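You operate a simulated robot arm through the tools that you are given. There is no shell and no other tool.

The job below is to be done with a simulated robot arm. You get a single attempt, and the scene is never put back.

JOB
Press the peg of the blue peg tray home in the peg press.
Fine: then put it in the GOOD tray; one press; leave the carriage out. Where these are worked on the way, their far stop is far enough and under half their travel is too little: press carriage.

It is judged by the outcome, as a careful person would: the job done as asked, and still so three seconds after it is handed in. It fails if anything else is knocked over, pushed out of place, dropped, spilled or broken.

ROBOT AND FRAMES
A 6-joint arm with a two-finger parallel gripper, fixed in place. Base frame: the origin is on the floor under the middle of its stand, x ahead of it, y to its left, z up; the work surface is at about z = 88. Lengths are in cm, angles in degrees, forces in N, time in s.
With the tool pointing down near the work surface it reaches from about 26 to 66 cm from the base axis. Its first joint turns from -66.0 to 66.0 degrees. Payload 2.9 kg.
Tool frame: the origin (TCP) lies between the finger pads and is the grasp point; the fingertips stand 3 cm ahead of it; z points along the fingers, y is the line along which they close. The gripper opens to 11 cm. The fingers are 2 cm wide and 1 cm thick; the gripper's body (4.8 by 11.2 cm) begins 5.5 cm behind the TCP.
Orientation is that of the tool frame in the base frame, as [roll, pitch, yaw] about the fixed x, y, z axes, in that order (R = Rz(yaw) Ry(pitch) Rx(roll)). With the fingers straight down and closing along the base's y, the tool's x points along the base's -x, its y along +y and its z along -z.

CONTROLS
- The arm moves only by the tool drive_tool. Its argument "plan" is text: rows parted by semicolons, each of 7 numbers parted by spaces: the shift along the tool's x, y, z in cm, then the turn, a rotation vector about the tool's x, y, z in degrees, then the gripper command, from -1 (shut) to 1 (fully open), values between in proportion. In form: x y z ax ay az claw; .... A call has 1 to 20 rows; each row is the pose to reach, as a shift and turn from the pose commanded when the call began, along the tool's axes at that moment. Rows are played at 5 a second. More than 5 cm and 8.6 degrees between two rows, or a gripper value outside its range, and nothing of the call is played. A pose out of reach is approached as far as the arm can. The call stops where the force on the tool passes 40 N (or 10 N more than at its start, if that is more) or the arm is blocked; 0.2 s more then pass. Each finger travels about 10.8 cm/s and halts on what it meets, pressing with about 27 N; the grip force reading is that of the motor and also rises with nothing between the fingers. The clock runs only during rows and for 0.2 s after the last one: add rows that repeat a pose to give the fingers time. The reply holds the time, the measured pose of the TCP, the force on the tool along the base axes, the opening and the grip force, in the units named above and with some noise, with the torque about the TCP (base axes, N m) and any sound that the robot's microphone picked up, and new pictures: "pictures" is both (left out), scene, wrist or none.
- Cameras (640 x 400 px; columns grow to the right, rows downward): "scene" is fixed at [8.44, 44.01, 139.11]; the picture's right is [-0.63, -0.78, 0.00], its down [-0.43, 0.35, -0.83] and it looks along [0.65, -0.52, -0.55] (base axes); focal length 290 px, centre (320, 200). "wrist" rides on the gripper at [7.2, 1.7, -10.3] in the tool frame; the picture's right is [-0.23, 0.97, 0.00], its down [-0.76, -0.18, -0.62] and it looks along [-0.61, -0.14, 0.78] (tool axes); focal length 222 px, centre (320, 200). There is no depth. A picture from a camera that has moved, and an enlarged one, comes with that camera's place and axes in the base frame and with its lens. The place of the scene camera against the robot may be out by one fixed shift of up to 1.2 cm in any direction.
- enlarge(camera, box): a new picture of the part [left, top, right, bottom] of that camera's present view, enlarged. No time passes.
- sign_off(): hands the job in; it is judged then, once.

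Places have to be worked out from the pictures, the camera data and where the tool is seen. Open the gripper and draw the arm clear of the work before you hand the job in, unless the task says otherwise.

The tools are called after "Request:" by a JSON object that holds its "op" and its "data". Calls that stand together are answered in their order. drive_tool: Moves the arm, as the interface text tells. Its arguments: {"type":"object","properties":{"plan":{"type":"string"},"pictures":{"type":"string","enum":["both","scene","wrist","none"]}},"required":["plan"]} The other tools are called the same way: enlarge (camera, box) takes an enlarged picture of a part of a camera's view; sign_off () hands the job in.

At the start:

```text
clock: 0.0
position: [44.95, 8.91, 122.82]
ee_rot: [-180.0, 0.0, -180.0]
wrist_force: [0.1, 0.3, 0.1]
moment: [-0.01, 0.0, 0.0]
finger_gap: 10.99
finger_force: 0.0
```

scene: 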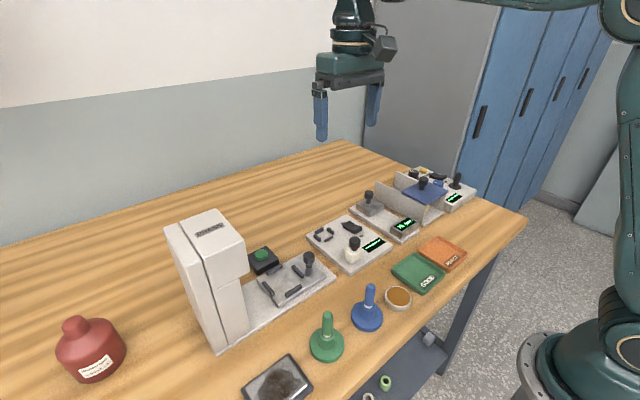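
wrist: 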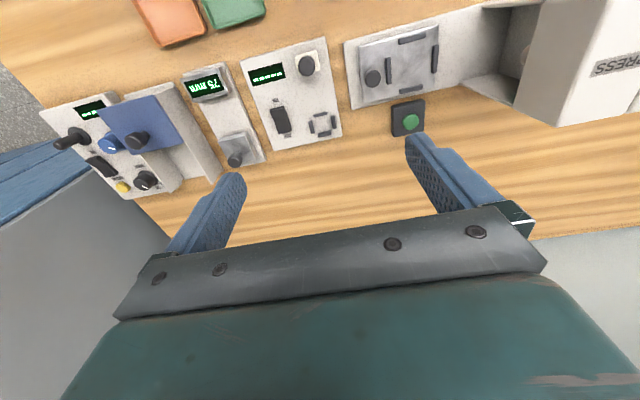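

The scene shows a press at left, with a carriage on a rail, a green button, several instruments, GOOD and another tray, and two peg-like items (green and blue). I enlarge the views to see details before moving.

Request:
{"op": "enlarge", "data": {"camera": "scene", "box": [160, 200, 340, 360]}}

Request:
{"op": "enlarge", "data": {"camera": "scene", "box": [300, 200, 480, 310]}}

Request:
{"op": "enlarge", "data": {"camera": "scene", "box": [230, 270, 430, 400]}}

Request:
{"op": "enlarge", "data": {"camera": "wrist", "box": [330, 0, 640, 180]}}

```text
2.50 times, centred on (250, 280) of scene
camera zoom: at [8.44, 44.01, 139.11], right [-0.63, -0.78, 0.0], down [-0.43, 0.35, -0.83], along [0.65, -0.52, -0.55], focal length 725 px, centre (495, 0)
```

zoom: 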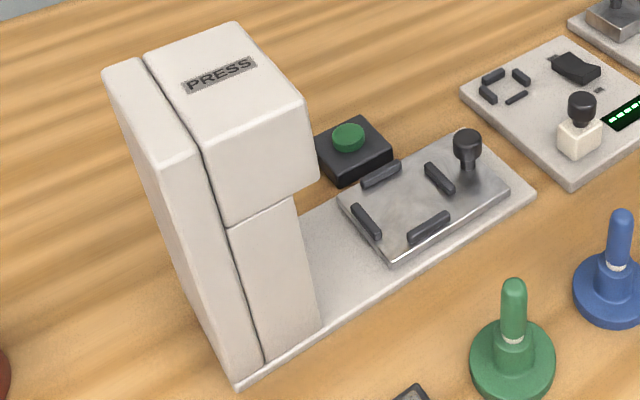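

```text
3.56 times, centred on (390, 255) of scene
camera zoom: at [8.44, 44.01, 139.11], right [-0.63, -0.78, 0.0], down [-0.43, 0.35, -0.83], along [0.65, -0.52, -0.55], focal length 1031 px, centre (71, 4)
```

zoom: 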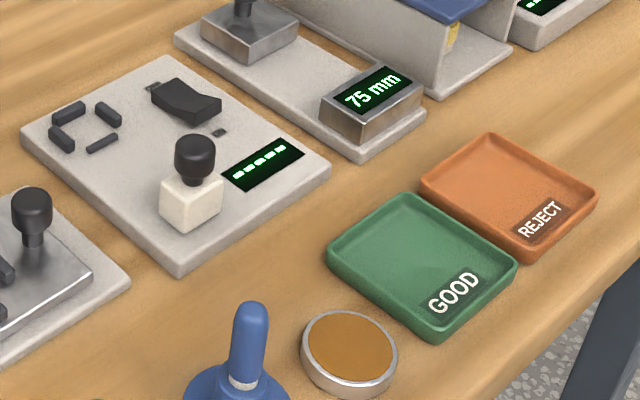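

```text
3.08 times, centred on (330, 335) of scene
camera zoom: at [8.44, 44.01, 139.11], right [-0.63, -0.78, 0.0], down [-0.43, 0.35, -0.83], along [0.65, -0.52, -0.55], focal length 892 px, centre (289, -215)
```

zoom: 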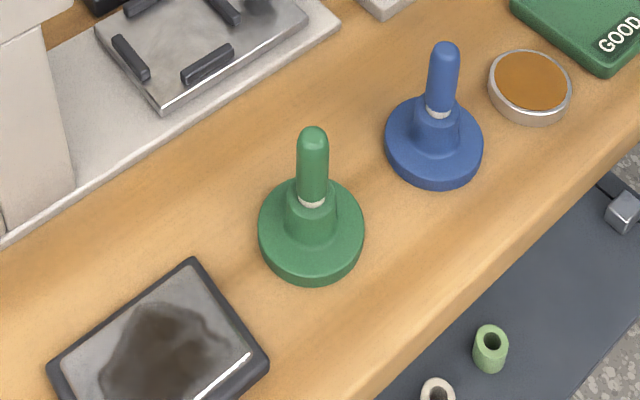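

```text
2.06 times, centred on (485, 90) of wrist
camera zoom: at [37.71, 10.52, 133.23], right [0.23, 0.97, 0.0], down [0.76, -0.18, 0.62], along [0.61, -0.14, -0.78], focal length 459 px, centre (-21, 427)
```

zoom: 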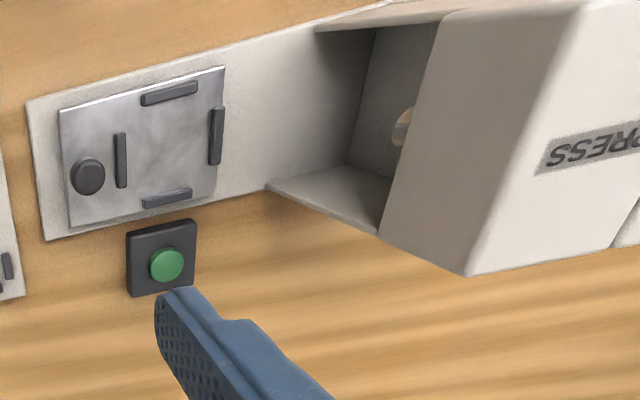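

The nest on the carriage is at about (46.6, 24.0), its knob at about (46.3, 17.1, 94), the green button at about (56, 24, 91), the blue peg tray at about (29.5, 15.6) and the GOOD tray at about (30.2, -2). I move above the blue tray at a safe height to check it with the wrist camera.

Request:
{"op": "drive_tool", "data": {"plan": "2.6 1.1 2.1 0 0 0 0.3; 5.2 2.2 4.2 0 0 0 0.1; 7.8 3.3 6.3 0 0 0 0.1; 10.4 4.4 8.4 0 0 0 0.1; 13 5.5 10.5 0 0 0 0.1; 15.45 6.6 12.6 0 0 0 0.1; 15.45 6.6 12.6 0 0 0 0.1", "pictures": "both"}}

```text
clock: 1.6
position: [29.48, 15.37, 110.28]
ee_rot: [-180.0, 0.0, -180.0]
wrist_force: [0.3, 0.1, 0.2]
moment: [0.0, 0.01, -0.03]
finger_gap: 6.06
finger_force: 0.0
camera wrist: at [22.23, 17.12, 120.67], right [0.23, 0.97, 0.0], down [0.76, -0.18, 0.62], along [0.61, -0.14, -0.78], focal length 222 px, centre (320, 200)
```

scene: 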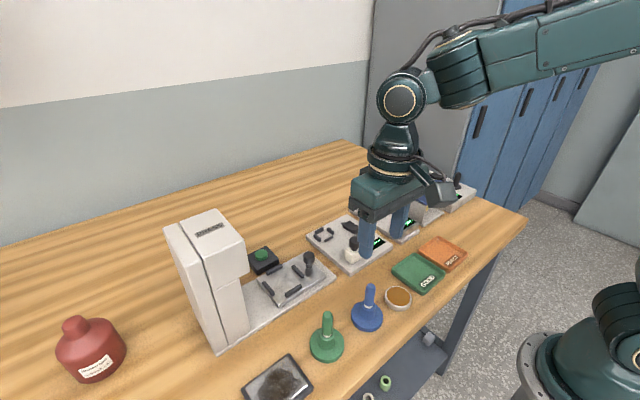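
wrist: 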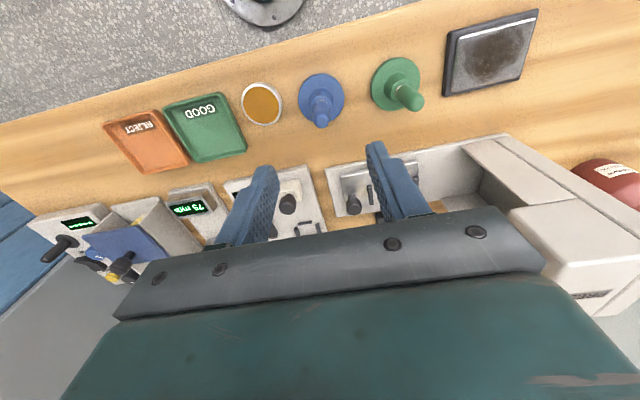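

The blue tray is visible in the wrist view near column 320, row 100. I enlarge it to measure its place.

Request:
{"op": "enlarge", "data": {"camera": "wrist", "box": [220, 40, 460, 190]}}

Request:
{"op": "enlarge", "data": {"camera": "wrist", "box": [90, 70, 290, 195]}}

```text
2.67 times, centred on (340, 115) of wrist
camera zoom: at [22.23, 17.12, 120.67], right [0.23, 0.97, 0.0], down [0.76, -0.18, 0.62], along [0.61, -0.14, -0.78], focal length 592 px, centre (267, 427)
```

zoom: 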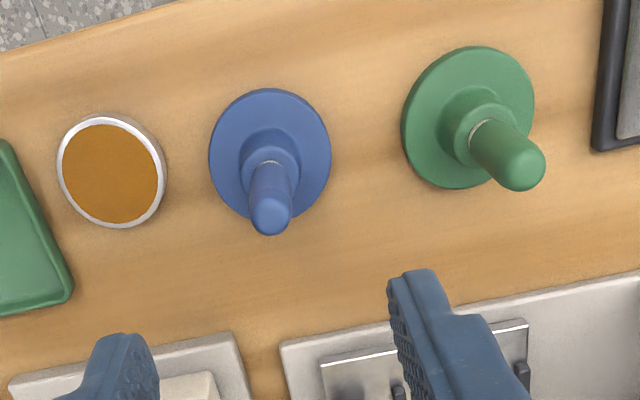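

```text
3.20 times, centred on (190, 132) of wrist
camera zoom: at [22.23, 17.12, 120.67], right [0.23, 0.97, 0.0], down [0.76, -0.18, 0.62], along [0.61, -0.14, -0.78], focal length 711 px, centre (736, 416)
```

zoom: 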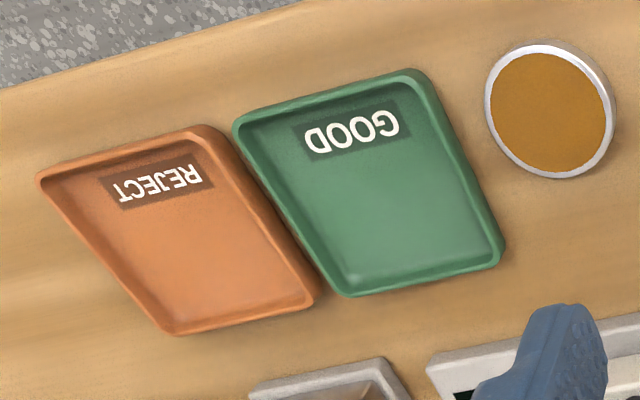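

I judge the blue tray at (29.85, 15.6), with its peg top at about z = 98. I take a closer look at its collar height from the scene camera.

Request:
{"op": "enlarge", "data": {"camera": "scene", "box": [340, 275, 396, 340]}}

Request:
{"op": "enlarge", "data": {"camera": "wrist", "box": [290, 65, 354, 135]}}

```text
6.15 times, centred on (368, 308) of scene
camera zoom: at [8.44, 44.01, 139.11], right [-0.63, -0.78, 0.0], down [-0.43, 0.35, -0.83], along [0.65, -0.52, -0.55], focal length 1784 px, centre (25, -462)
```

zoom: 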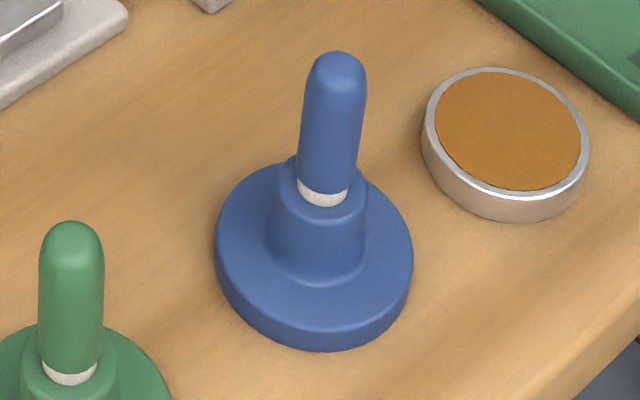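

```text
5.71 times, centred on (322, 100) of wrist
camera zoom: at [22.23, 17.12, 120.67], right [0.23, 0.97, 0.0], down [0.76, -0.18, 0.62], along [0.61, -0.14, -0.78], focal length 1269 px, centre (309, 771)
```

zoom: 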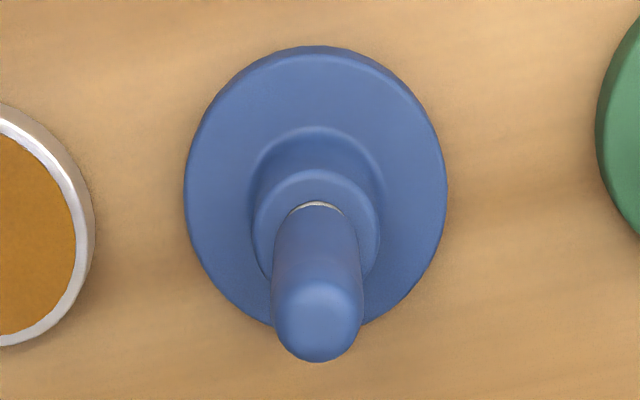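

The collar top is at about z = 93 and the peg top at about 98, with the tray axis at (29.9, 15.57). I descend partway to z≈100 with the fingers straddling the peg and check the centring.

Request:
{"op": "drive_tool", "data": {"plan": "-0.2 0.08 3.5 0 0 0 0.1; -0.42 0.15 7 0 0 0 0.1; -0.42 0.15 10.3 0 0 0 0.1; -0.42 0.15 10.3 0 0 0 0.1", "pictures": "both"}}

```text
clock: 2.6
position: [29.86, 15.6, 99.87]
ee_rot: [-180.0, -0.1, 180.0]
wrist_force: [0.0, -0.1, 0.2]
moment: [-0.01, -0.02, 0.01]
finger_gap: 6.05
finger_force: 0.0
camera wrist: at [22.61, 17.3, 110.24], right [0.23, 0.97, 0.0], down [0.76, -0.18, 0.62], along [0.61, -0.14, -0.78], focal length 222 px, centre (320, 200)
```

scene: 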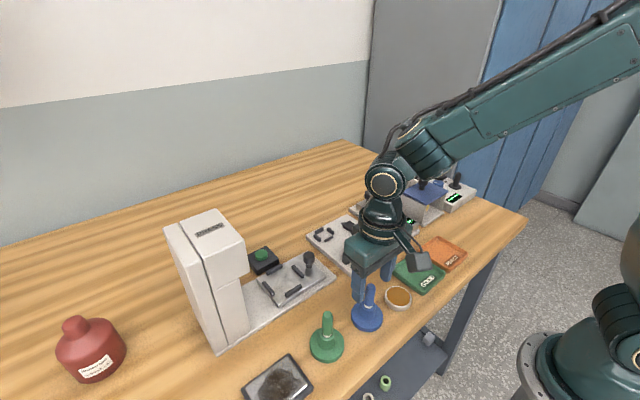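
wrist: 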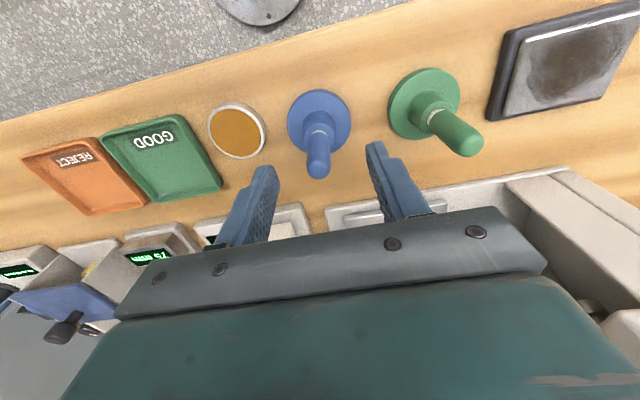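

The peg sits between the fingers. I enlarge once more to check the centring along x.

Request:
{"op": "enlarge", "data": {"camera": "wrist", "box": [270, 80, 370, 190]}}

```text
3.64 times, centred on (320, 135) of wrist
camera zoom: at [22.61, 17.3, 110.24], right [0.23, 0.97, 0.0], down [0.76, -0.18, 0.62], along [0.61, -0.14, -0.78], focal length 808 px, centre (320, 436)
```

zoom: 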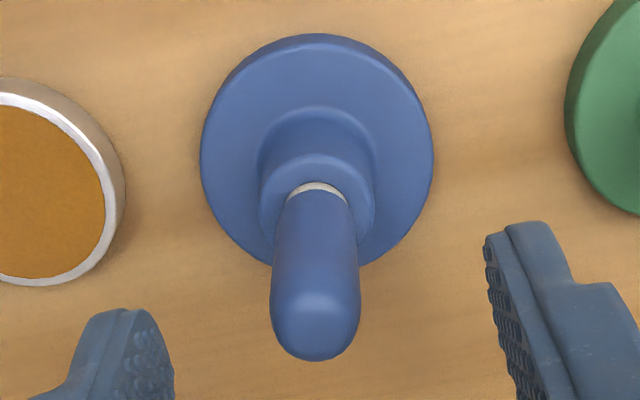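

The tray axis reads about (29.75, 15.6), well within the finger width. I descend to z≈93.9 so the tips hold the collar, then close.

Request:
{"op": "drive_tool", "data": {"plan": "0.08 0 3 0 0 0 0.1; 0.08 0 5.95 0 0 0 0.1; 0.08 0 5.95 0 0 0 0.1; 0.08 0 5.95 0 0 0 -0.2; 0.08 0 5.95 0 0 0 -0.6; 0.08 0 5.95 0 0 0 -1; 0.08 0 5.95 0 0 0 -1; 0.08 0 5.95 0 0 0 -1", "pictures": "both"}}

```text
clock: 4.4
position: [29.79, 15.56, 93.98]
ee_rot: [-180.0, 0.0, -180.0]
wrist_force: [0.2, -0.4, 1.0]
moment: [0.02, 0.0, 0.0]
finger_gap: 2.67
finger_force: 27.1
camera wrist: at [22.57, 17.27, 104.38], right [0.23, 0.97, 0.0], down [0.76, -0.18, 0.62], along [0.61, -0.14, -0.78], focal length 222 px, centre (320, 200)
```

scene: 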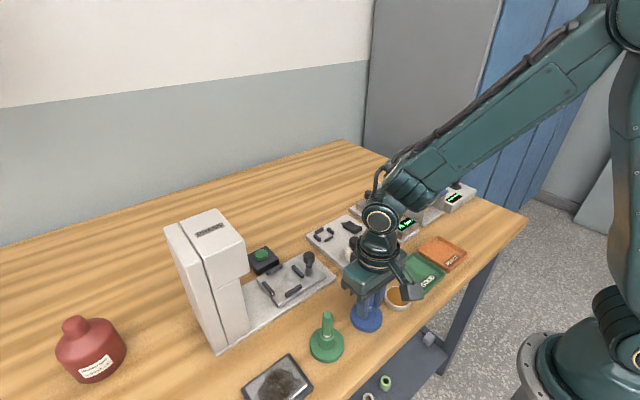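
wrist: 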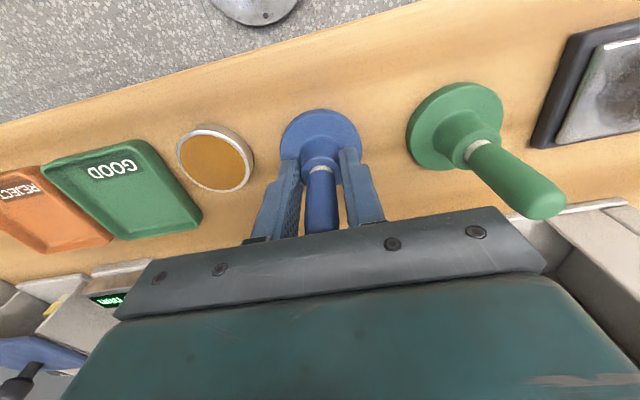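

The gap reads 2.67 cm, so the fingers hold the collar. I lift straight up to about z = 105 and check that the whole tray comes along.

Request:
{"op": "drive_tool", "data": {"plan": "0 0 -1 0 0 0 -1; 0 0 -3 0 0 0 -1; 0 0 -6 0 0 0 -1; 0 0 -9 0 0 0 -1; 0 0 -11 0 0 0 -1; 0 0 -11 0 0 0 -1", "pictures": "both"}}

```text
clock: 5.8
position: [29.88, 15.46, 105.07]
ee_rot: [179.9, 0.0, 180.0]
wrist_force: [0.4, 0.4, -0.3]
moment: [-0.01, 0.01, -0.02]
finger_gap: 2.66
finger_force: 27.5
camera wrist: at [22.62, 17.22, 115.37], right [0.23, 0.97, 0.0], down [0.76, -0.18, 0.62], along [0.61, -0.14, -0.78], focal length 222 px, centre (320, 200)
```

scene: 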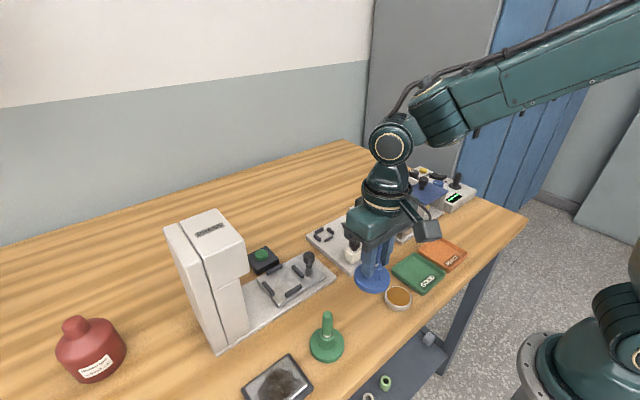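
wrist: 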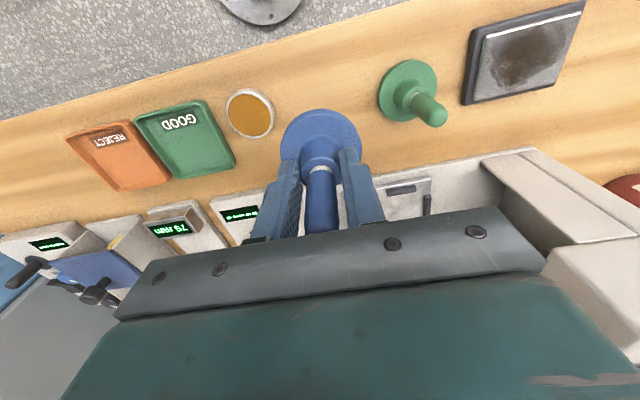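

The tray lifts with the collar still held. I move toward the nest at the same height to view it more closely beside the held tray.

Request:
{"op": "drive_tool", "data": {"plan": "-3 1 0 0 0 0 -1; -6 2 0 0 0 0 -1; -9 3 0 0 0 0 -1; -11 3.5 0 0 0 0 -1; -11 3.5 0 0 0 0 -1; -11 3.5 0 0 0 0 -1", "pictures": "both"}}

Request:
{"op": "enlarge", "data": {"camera": "wrist", "box": [260, 60, 500, 210]}}

```text
clock: 7.2
position: [40.93, 19.11, 105.09]
ee_rot: [-179.9, 0.1, 180.0]
wrist_force: [-0.6, 0.4, -0.7]
moment: [-0.02, 0.02, 0.01]
finger_gap: 2.67
finger_force: 27.0
camera wrist: at [33.68, 20.74, 115.4], right [0.23, 0.97, 0.0], down [0.76, -0.18, 0.62], along [0.61, -0.14, -0.78], focal length 222 px, centre (320, 200)
```

scene: 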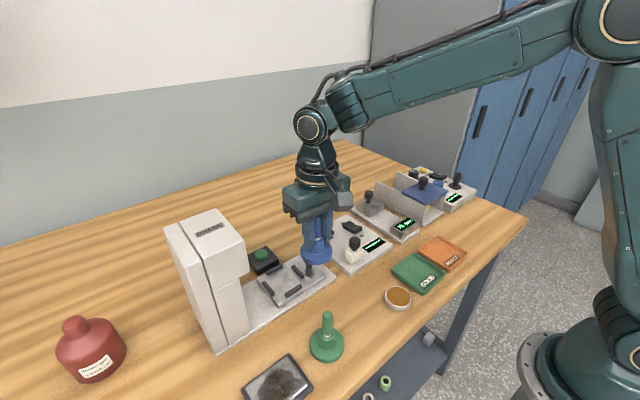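
wrist: 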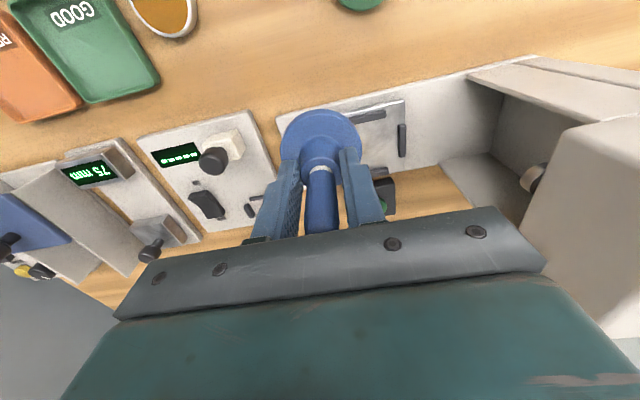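

```text
2.67 times, centred on (380, 135) of wrist
camera zoom: at [33.68, 20.74, 115.4], right [0.23, 0.97, 0.0], down [0.76, -0.18, 0.62], along [0.61, -0.14, -0.78], focal length 592 px, centre (160, 373)
```

zoom: 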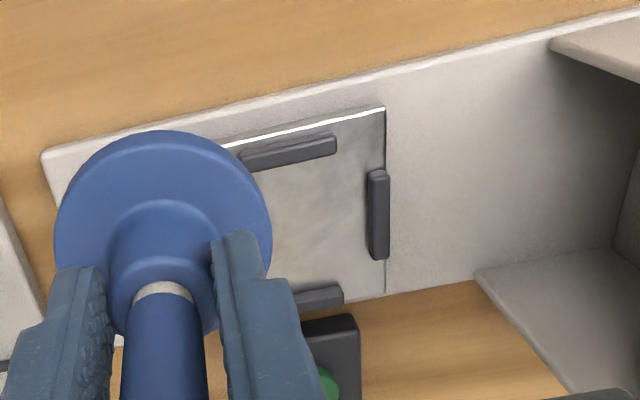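

I have a clear view of the nest stops beside the tray. I enlarge further to measure them.

Request:
{"op": "enlarge", "data": {"camera": "wrist", "box": [335, 95, 425, 185]}}

Request:
{"op": "enlarge", "data": {"camera": "wrist", "box": [270, 95, 370, 195]}}

```text
4.44 times, centred on (380, 140) of wrist
camera zoom: at [33.68, 20.74, 115.4], right [0.23, 0.97, 0.0], down [0.76, -0.18, 0.62], along [0.61, -0.14, -0.78], focal length 987 px, centre (53, 467)
```

zoom: 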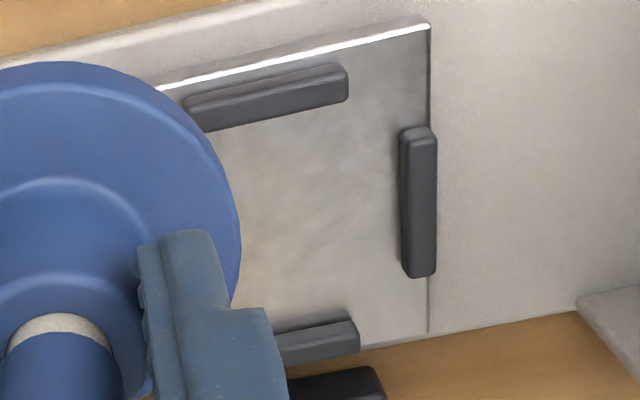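

```text
4.00 times, centred on (320, 145) of wrist
camera zoom: at [33.68, 20.74, 115.4], right [0.23, 0.97, 0.0], down [0.76, -0.18, 0.62], along [0.61, -0.14, -0.78], focal length 888 px, centre (320, 420)
```

zoom: 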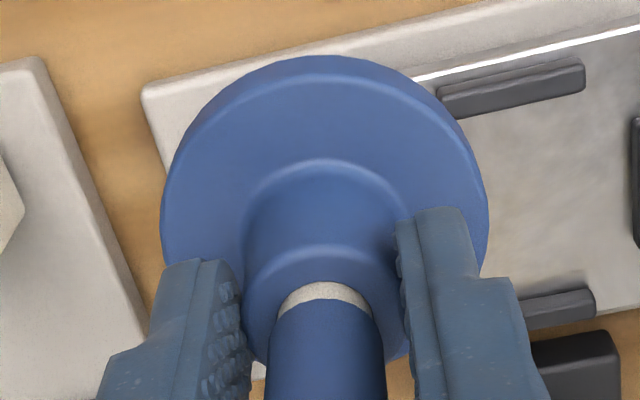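

From this view the nest centre is about (46.1–46.3, 24.05), depending on the stop height, with only about 0.15 cm of clearance around the disc. I shift along x for a second view that removes the height ambiguity.

Request:
{"op": "drive_tool", "data": {"plan": "-3.5 0 0 0 0 0 -1; -7 0 0 0 0 0 -1; -8 0 0 0 0 0 -1; -8 0 0 0 0 0 -1", "pictures": "wrist"}}

Request:
{"op": "enlarge", "data": {"camera": "wrist", "box": [330, 20, 430, 120]}}

Request:
{"op": "enlarge", "data": {"camera": "wrist", "box": [240, 20, 400, 120]}}

```text
clock: 8.2
position: [48.94, 19.04, 104.94]
ee_rot: [180.0, 0.0, -179.8]
wrist_force: [0.0, 0.5, -1.3]
moment: [-0.01, 0.05, 0.01]
finger_gap: 2.65
finger_force: 26.6
camera wrist: at [41.61, 20.66, 115.39], right [0.23, 0.97, 0.0], down [0.76, -0.18, 0.62], along [0.61, -0.14, -0.78], focal length 222 px, centre (320, 200)
```

wrist: 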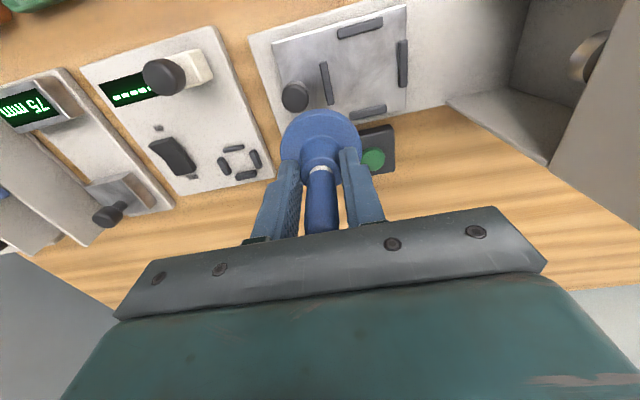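

```text
4.00 times, centred on (380, 70) of wrist
camera zoom: at [41.61, 20.66, 115.39], right [0.23, 0.97, 0.0], down [0.76, -0.18, 0.62], along [0.61, -0.14, -0.78], focal length 888 px, centre (80, 720)
```

zoom: 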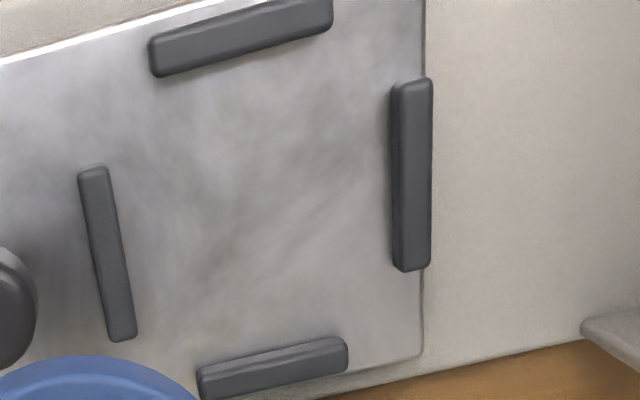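

```text
4.00 times, centred on (320, 70) of wrist
camera zoom: at [41.61, 20.66, 115.39], right [0.23, 0.97, 0.0], down [0.76, -0.18, 0.62], along [0.61, -0.14, -0.78], focal length 888 px, centre (320, 720)
```

zoom: 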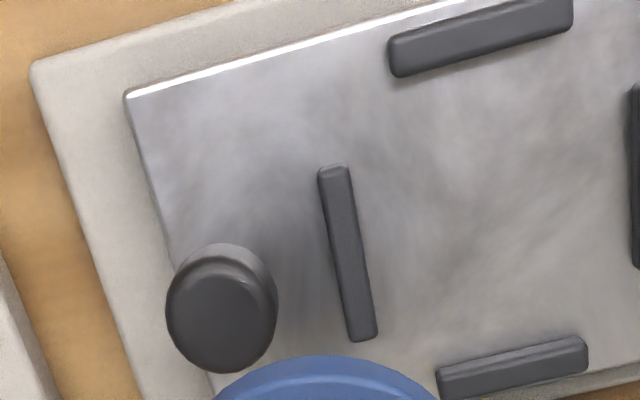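

The second view gives stop tops at z≈90.8, inner gaps of about 6.8 cm, and a nest centre at about (46.4, 24.1). I move over that centre and then lower to about 2 cm above the stops for a check.

Request:
{"op": "drive_tool", "data": {"plan": "1.2 2.5 0 0 0 0 -1; 2.41 5 0 0 0 0 -1; 2.41 5 0 0 0 0 -1; 2.41 5 3 0 0 0 -1; 2.41 5 6 0 0 0 -1; 2.41 5 6 0 0 0 -1; 2.41 5 6 0 0 0 -1", "pictures": "both"}}

Request:
{"op": "enlarge", "data": {"camera": "wrist", "box": [250, 70, 390, 170]}}

Request:
{"op": "enlarge", "data": {"camera": "scene", "box": [220, 200, 360, 320]}}

```text
clock: 9.8
position: [46.52, 24.17, 99.04]
ee_rot: [179.9, 0.1, 180.0]
wrist_force: [-0.5, -1.7, -0.7]
moment: [0.01, 0.02, -0.02]
finger_gap: 2.63
finger_force: 27.0
camera wrist: at [39.25, 25.76, 109.38], right [0.23, 0.97, 0.0], down [0.76, -0.18, 0.62], along [0.61, -0.14, -0.78], focal length 222 px, centre (320, 200)
```

scene: 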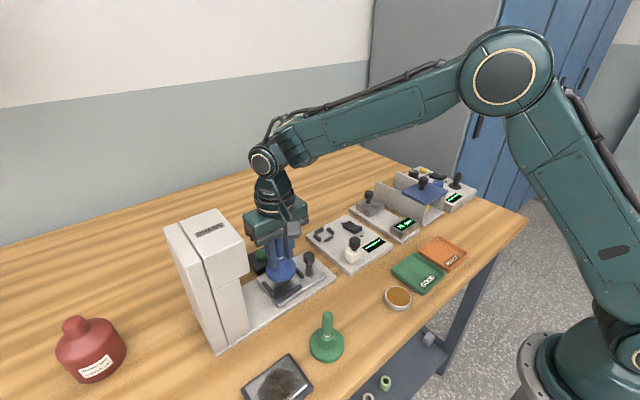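
wrist: 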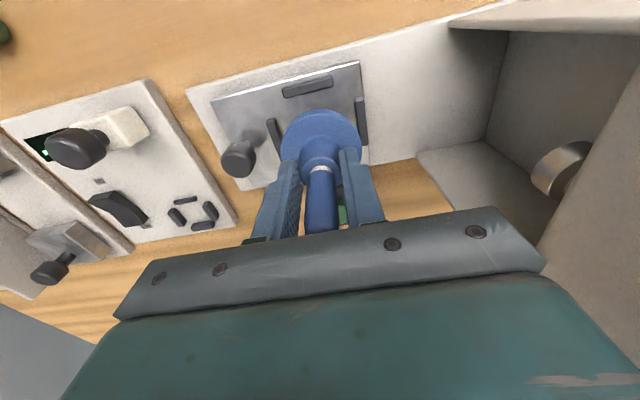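

```text
4.00 times, centred on (320, 120) of wrist
camera zoom: at [39.25, 25.76, 109.38], right [0.23, 0.97, 0.0], down [0.76, -0.18, 0.62], along [0.61, -0.14, -0.78], focal length 888 px, centre (320, 520)
```

zoom: 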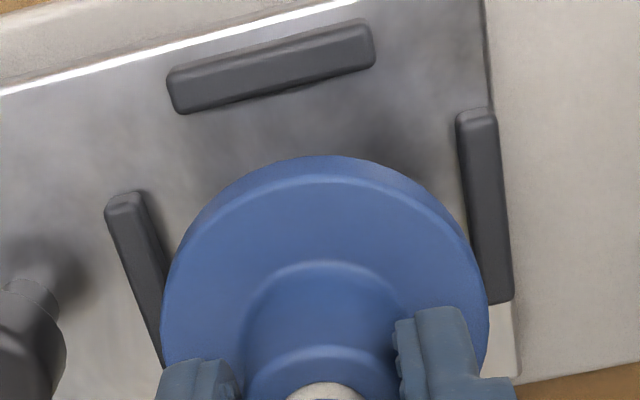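

```text
3.33 times, centred on (290, 260) of scene
camera zoom: at [8.44, 44.01, 139.11], right [-0.63, -0.78, 0.0], down [-0.43, 0.35, -0.83], along [0.65, -0.52, -0.55], focal length 966 px, centre (420, 0)
```

zoom: 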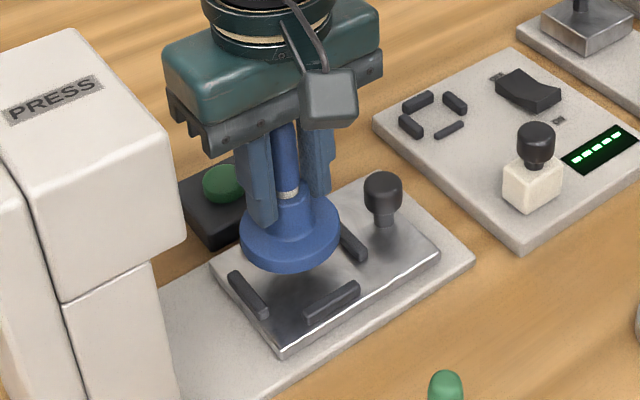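

The disc is centred to within about 0.1 cm of the nest, so I shift by -0.12 in y. I lower to just above the expected seating height of TCP z≈96 and check.

Request:
{"op": "drive_tool", "data": {"plan": "0 -0.12 0 0 0 0 -1; 0 -0.12 1 0 0 0 -1; 0 -0.12 1.8 0 0 0 -1; 0 -0.12 2.3 0 0 0 -1; 0 -0.12 2.6 0 0 0 -1; 0 -0.12 2.6 0 0 0 -1", "pictures": "both"}}

Request:
{"op": "enlarge", "data": {"camera": "wrist", "box": [250, 70, 390, 170]}}

Request:
{"op": "enlarge", "data": {"camera": "scene", "box": [240, 230, 350, 320]}}

```text
clock: 11.2
position: [46.56, 24.06, 96.49]
ee_rot: [179.9, 0.2, -179.9]
wrist_force: [-2.6, 3.0, 17.0]
moment: [0.18, -0.44, 0.06]
finger_gap: 2.67
finger_force: 27.0
camera wrist: at [39.17, 25.69, 106.83], right [0.23, 0.97, 0.0], down [0.76, -0.18, 0.63], along [0.61, -0.14, -0.78], focal length 222 px, centre (320, 200)
```

scene: 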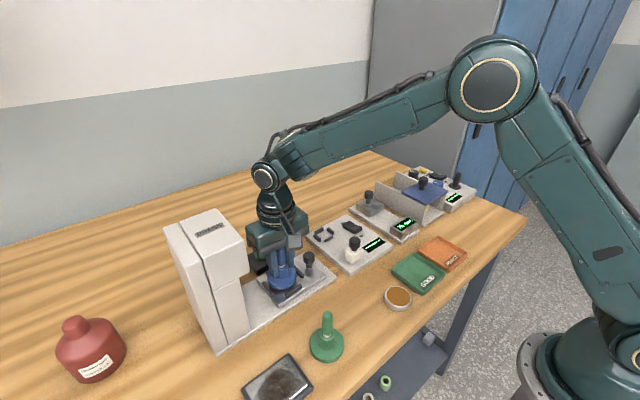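
wrist: 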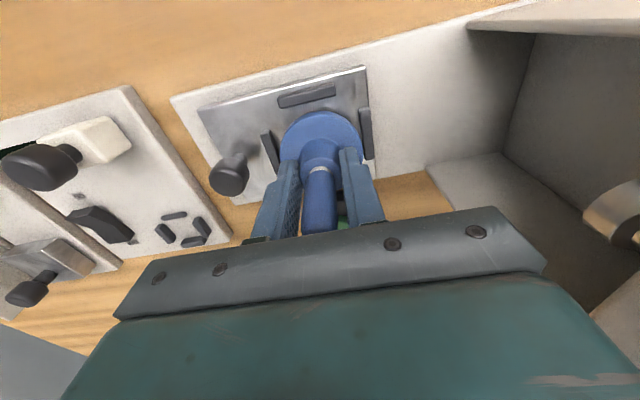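

```text
4.00 times, centred on (320, 120) of wrist
camera zoom: at [39.17, 25.69, 106.83], right [0.23, 0.97, 0.0], down [0.76, -0.18, 0.63], along [0.61, -0.14, -0.78], focal length 888 px, centre (320, 520)
```

zoom: 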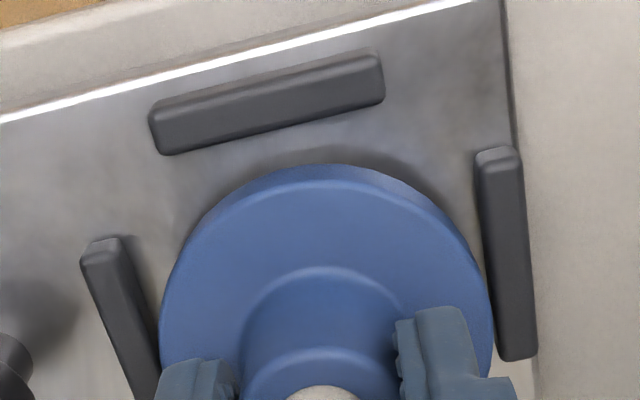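

```text
4.44 times, centred on (295, 275) of scene
camera zoom: at [8.4, 44.0, 139.12], right [-0.63, -0.78, 0.0], down [-0.43, 0.35, -0.83], along [0.65, -0.52, -0.55], focal length 1288 px, centre (431, -133)
```

zoom: 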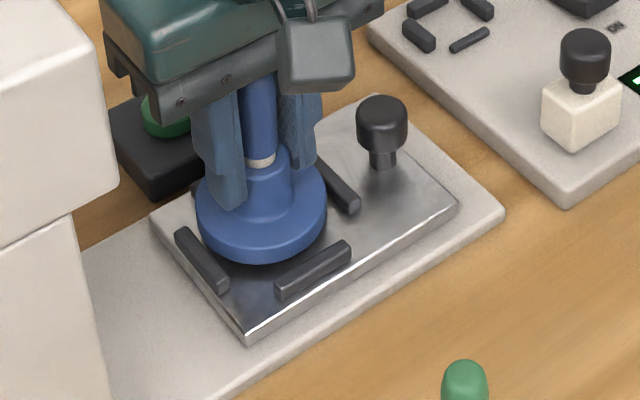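

Force of 17 N upward with a moment that places contact about 3.5 cm toward +x: the disc's far edge is resting on the +x stop, and about 0.6 cm of gap shows on the -x side. I raise slightly, shift -0.35 in x, and lower again.

Request:
{"op": "drive_tool", "data": {"plan": "0 0 -0.4 0 0 0 -1; 0 0 -0.8 0 0 0 -1; 0.35 0 -0.8 0 0 0 -1; 0.35 0 -0.8 0 0 0 -1", "pictures": "wrist"}}

Request:
{"op": "enlarge", "data": {"camera": "wrist", "box": [250, 70, 390, 170]}}

Request:
{"op": "enlarge", "data": {"camera": "scene", "box": [240, 230, 350, 320]}}

```text
clock: 12.2
position: [46.13, 23.98, 97.05]
ee_rot: [180.0, 0.1, -180.0]
wrist_force: [0.3, -0.2, -0.7]
moment: [-0.01, -0.02, 0.03]
finger_gap: 2.68
finger_force: 27.1
camera wrist: at [38.84, 25.67, 107.53], right [0.23, 0.97, 0.0], down [0.76, -0.18, 0.62], along [0.61, -0.14, -0.78], focal length 222 px, centre (320, 200)
```

wrist: 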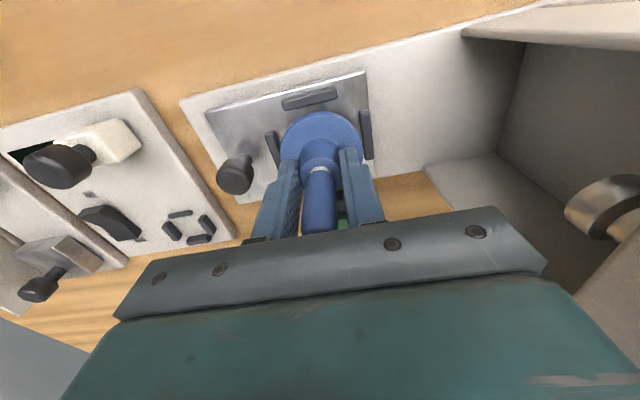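

```text
4.00 times, centred on (320, 120) of wrist
camera zoom: at [38.84, 25.67, 107.53], right [0.23, 0.97, 0.0], down [0.76, -0.18, 0.62], along [0.61, -0.14, -0.78], focal length 888 px, centre (320, 520)
```

zoom: 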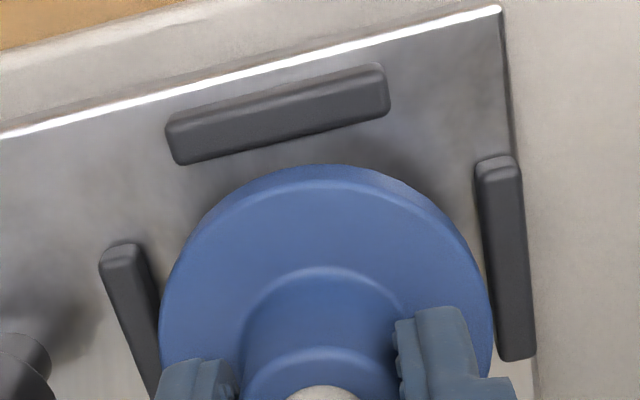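

```text
4.44 times, centred on (295, 275) of scene
camera zoom: at [8.44, 44.01, 139.11], right [-0.63, -0.78, 0.0], down [-0.43, 0.35, -0.83], along [0.65, -0.52, -0.55], focal length 1288 px, centre (431, -133)
```

zoom: 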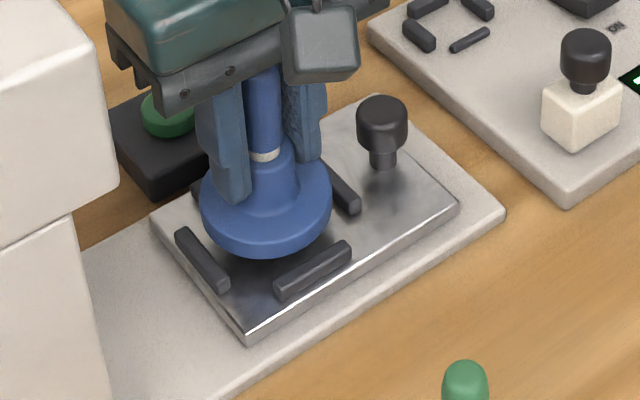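

The tray sits about +0.3 cm in x off the TCP in the grip, which explains the contact. It now looks centred, with about 0.3 cm of gap at the -x stop, so I lower in small steps and watch the force.

Request:
{"op": "drive_tool", "data": {"plan": "0.06 0.04 0 0 0 0 -1; 0.06 0.04 0.4 0 0 0 -1; 0.06 0.04 0.8 0 0 0 -1; 0.06 0.04 1.1 0 0 0 -1; 0.06 0.04 1.1 0 0 0 -1", "pictures": "wrist"}}

Request:
{"op": "enlarge", "data": {"camera": "wrist", "box": [250, 70, 390, 170]}}

Request:
{"op": "enlarge", "data": {"camera": "scene", "box": [240, 230, 350, 320]}}

```text
clock: 13.4
position: [46.07, 24.14, 96.11]
ee_rot: [180.0, 0.1, 180.0]
wrist_force: [-0.3, -0.2, 0.3]
moment: [0.02, -0.02, 0.01]
finger_gap: 2.65
finger_force: 26.4
camera wrist: at [38.77, 25.7, 106.5], right [0.23, 0.97, 0.0], down [0.76, -0.18, 0.62], along [0.61, -0.14, -0.78], focal length 222 px, centre (320, 200)
```

wrist: 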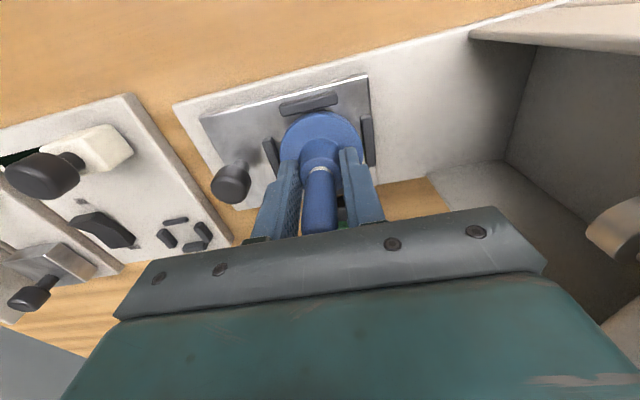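

```text
4.00 times, centred on (320, 120) of wrist
camera zoom: at [38.77, 25.7, 106.5], right [0.23, 0.97, 0.0], down [0.76, -0.18, 0.62], along [0.61, -0.14, -0.78], focal length 888 px, centre (320, 520)
```

zoom: 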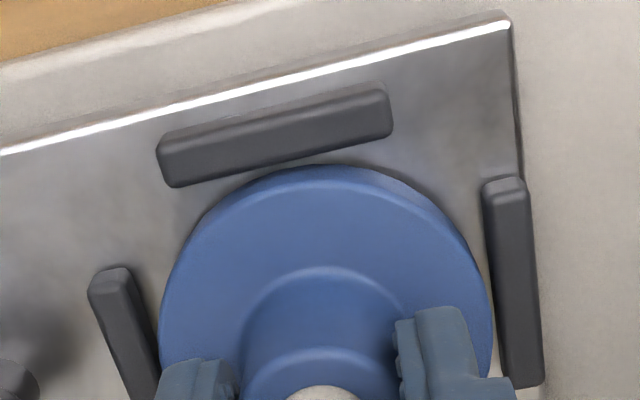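

```text
4.44 times, centred on (295, 275) of scene
camera zoom: at [8.44, 44.01, 139.11], right [-0.63, -0.78, 0.0], down [-0.43, 0.35, -0.83], along [0.65, -0.52, -0.55], focal length 1288 px, centre (431, -133)
```

zoom: 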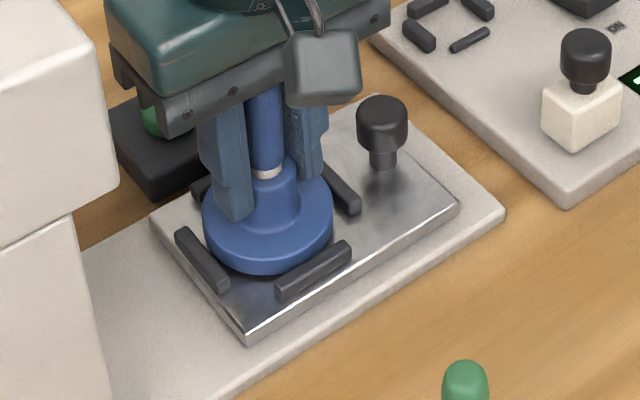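

There is no contact and the disc is already below the stop tops. I continue down gently until it seats.

Request:
{"op": "drive_tool", "data": {"plan": "0 0 0.15 0 0 0 -1; 0 0 0.3 0 0 0 -1; 0 0 0.42 0 0 0 -1; 0 0 0.42 0 0 0 -1", "pictures": "wrist"}}

Request:
{"op": "enlarge", "data": {"camera": "wrist", "box": [250, 70, 390, 170]}}

Request:
{"op": "enlarge", "data": {"camera": "scene", "box": [240, 230, 350, 320]}}

```text
clock: 14.4
position: [46.23, 23.96, 95.7]
ee_rot: [179.9, 0.2, 179.9]
wrist_force: [-0.6, -0.1, 16.2]
moment: [-0.06, 0.5, 0.02]
finger_gap: 2.65
finger_force: 26.5
camera wrist: at [38.82, 25.71, 106.14], right [0.23, 0.97, 0.0], down [0.76, -0.18, 0.63], along [0.61, -0.14, -0.78], focal length 222 px, centre (320, 200)
```

wrist: 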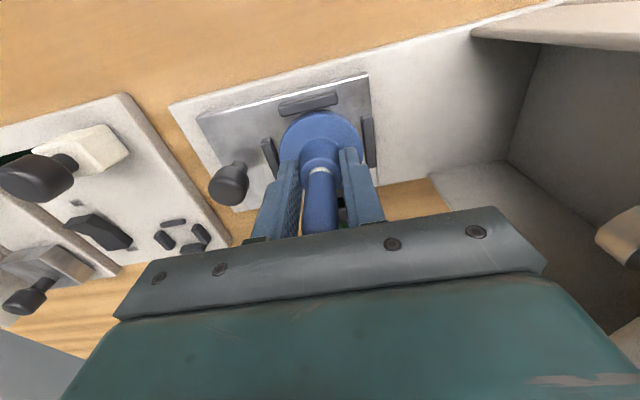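

```text
4.00 times, centred on (320, 120) of wrist
camera zoom: at [38.82, 25.71, 106.14], right [0.23, 0.97, 0.0], down [0.76, -0.18, 0.63], along [0.61, -0.14, -0.78], focal length 888 px, centre (320, 520)
```

zoom: 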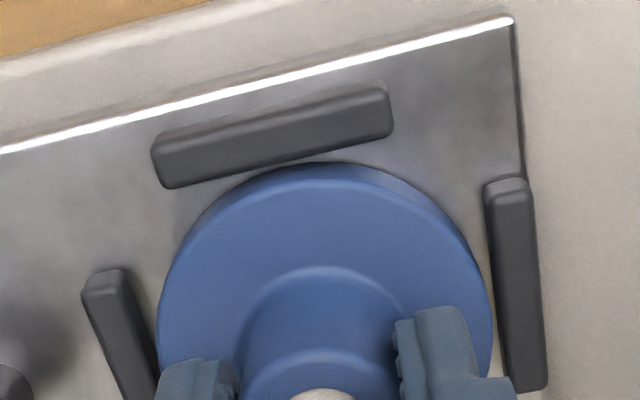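

```text
4.44 times, centred on (295, 275) of scene
camera zoom: at [8.42, 44.0, 139.12], right [-0.63, -0.78, 0.0], down [-0.43, 0.35, -0.83], along [0.65, -0.52, -0.55], focal length 1288 px, centre (431, -133)
```

zoom: 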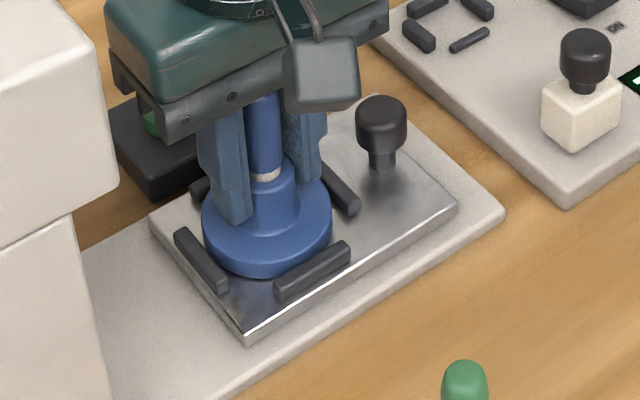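

Contact force shows on the -x edge at TCP z≈95.7, which matches the disc meeting the plate with a slight tilt. I open the fingers moderately, let the tray settle, and then rise straight up.

Request:
{"op": "drive_tool", "data": {"plan": "0 0 -0.1 0 0 0 -0.5; 0 0 -0.1 0 0 0 -0.1; 0 0 -0.1 0 0 0 -0.1; 0 0 -3 0 0 0 -0.1; 0 0 -6 0 0 0 -0.1; 0 0 -9 0 0 0 -0.1; 0 0 -11 0 0 0 -0.1; 0 0 -11 0 0 0 -0.1", "pictures": "both"}}

Request:
{"op": "enlarge", "data": {"camera": "wrist", "box": [240, 60, 420, 180]}}

Request:
{"op": "enlarge", "data": {"camera": "scene", "box": [240, 230, 350, 320]}}

```text
clock: 16.2
position: [46.03, 24.05, 106.59]
ee_rot: [-179.9, 0.0, -180.0]
wrist_force: [0.2, 0.4, -0.5]
moment: [0.02, 0.02, 0.03]
finger_gap: 4.96
finger_force: 0.1
camera wrist: at [38.79, 25.67, 117.05], right [0.23, 0.97, 0.0], down [0.76, -0.18, 0.62], along [0.61, -0.14, -0.78], focal length 222 px, centre (320, 200)
```

scene: 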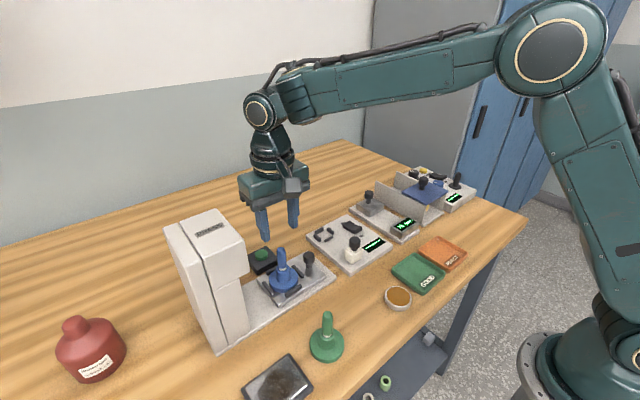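
wrist: 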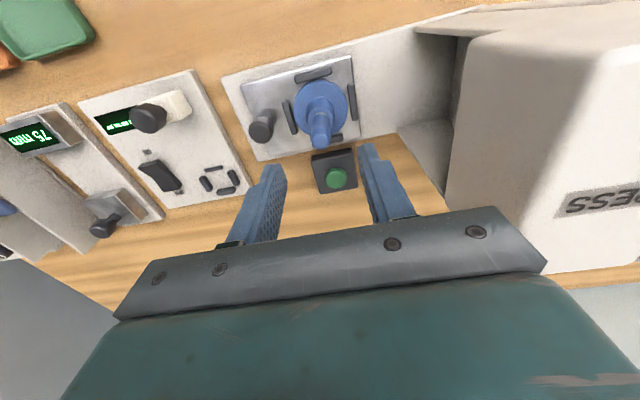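

```text
3.33 times, centred on (330, 120) of wrist
camera zoom: at [38.79, 25.67, 117.05], right [0.23, 0.97, 0.0], down [0.76, -0.18, 0.62], along [0.61, -0.14, -0.78], focal length 740 px, centre (287, 467)
```

zoom: 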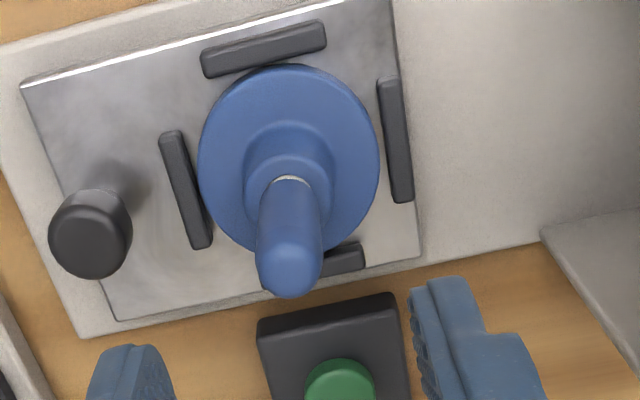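

```text
4.44 times, centred on (295, 275) of scene
camera zoom: at [8.44, 44.01, 139.11], right [-0.63, -0.78, 0.0], down [-0.43, 0.35, -0.83], along [0.65, -0.52, -0.55], focal length 1288 px, centre (431, -133)
```

zoom: 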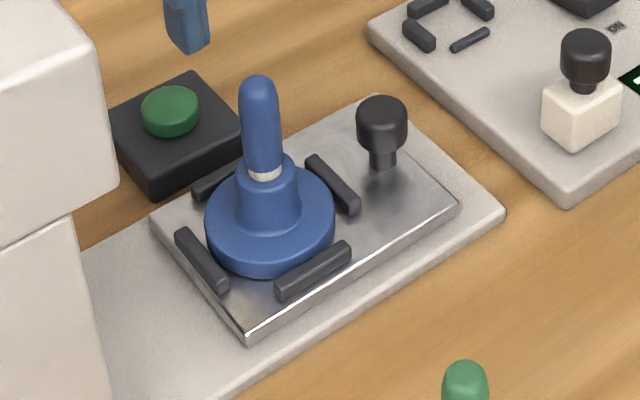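

The tray is seated upright between all four stops. I now turn the gripper 90° so the fingers close along x with the camera on the -y side, while moving above the carriage knob at about (46.3, 17.4, top z≈94).

Request:
{"op": "drive_tool", "data": {"plan": "0 -0.6 0 0 0 -7.5 0.1; 0 -1.2 0 0 0 -15 0.1; -0.1 -1.8 0 0 0 -22.5 0.1; -0.1 -2.4 0 0 0 -30 0.1; -0.1 -3 0 0 0 -37.5 0.1; -0.2 -3.6 0 0 0 -45 0.1; -0.2 -4.2 0 0 0 -52.5 0.1; -0.2 -4.8 0 0 0 -60 0.1; -0.26 -5.4 0 0 0 -67.5 0.1; -0.26 -6 0 0 0 -75 0.1; -0.26 -6.3 0 0 0 -82.5 0.1; -0.26 -6.59 0 0 0 -90 0.1; -0.26 -6.59 0 0 0 -90 0.1", "pictures": "both"}}

```text
clock: 19.0
position: [46.3, 17.47, 106.66]
ee_rot: [180.0, 0.0, -90.0]
wrist_force: [0.8, 0.1, -0.5]
moment: [0.01, 0.01, -0.01]
finger_gap: 6.06
finger_force: 0.2
camera wrist: at [44.61, 10.16, 117.06], right [-0.97, 0.22, 0.0], down [0.18, 0.76, 0.62], along [0.14, 0.61, -0.78], focal length 222 px, centre (320, 200)
```

scene: 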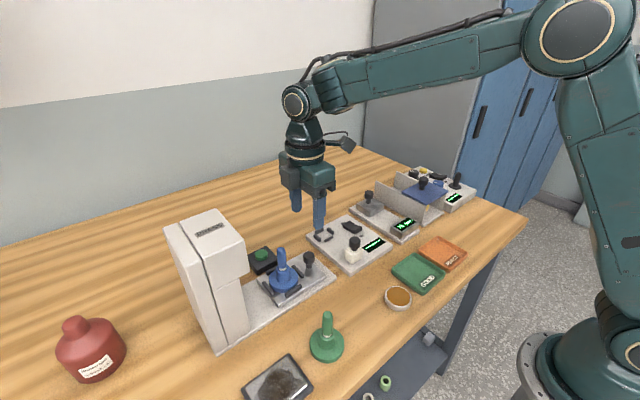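
wrist: 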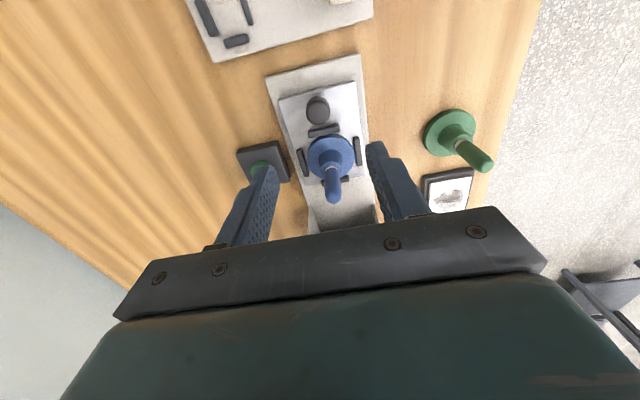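

The turn went cleanly. I enlarge to check the knob's position against the fingers.

Request:
{"op": "enlarge", "data": {"camera": "wrist", "box": [260, 70, 380, 220]}}

```text
2.67 times, centred on (320, 145) of wrist
camera zoom: at [44.61, 10.16, 117.06], right [-0.97, 0.22, 0.0], down [0.18, 0.76, 0.62], along [0.14, 0.61, -0.78], focal length 592 px, centre (320, 347)
```

zoom: 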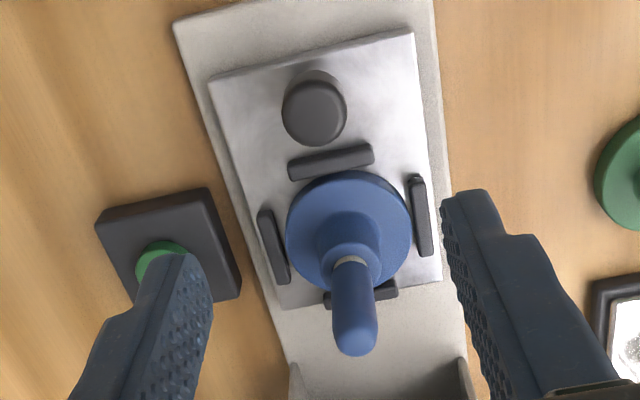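

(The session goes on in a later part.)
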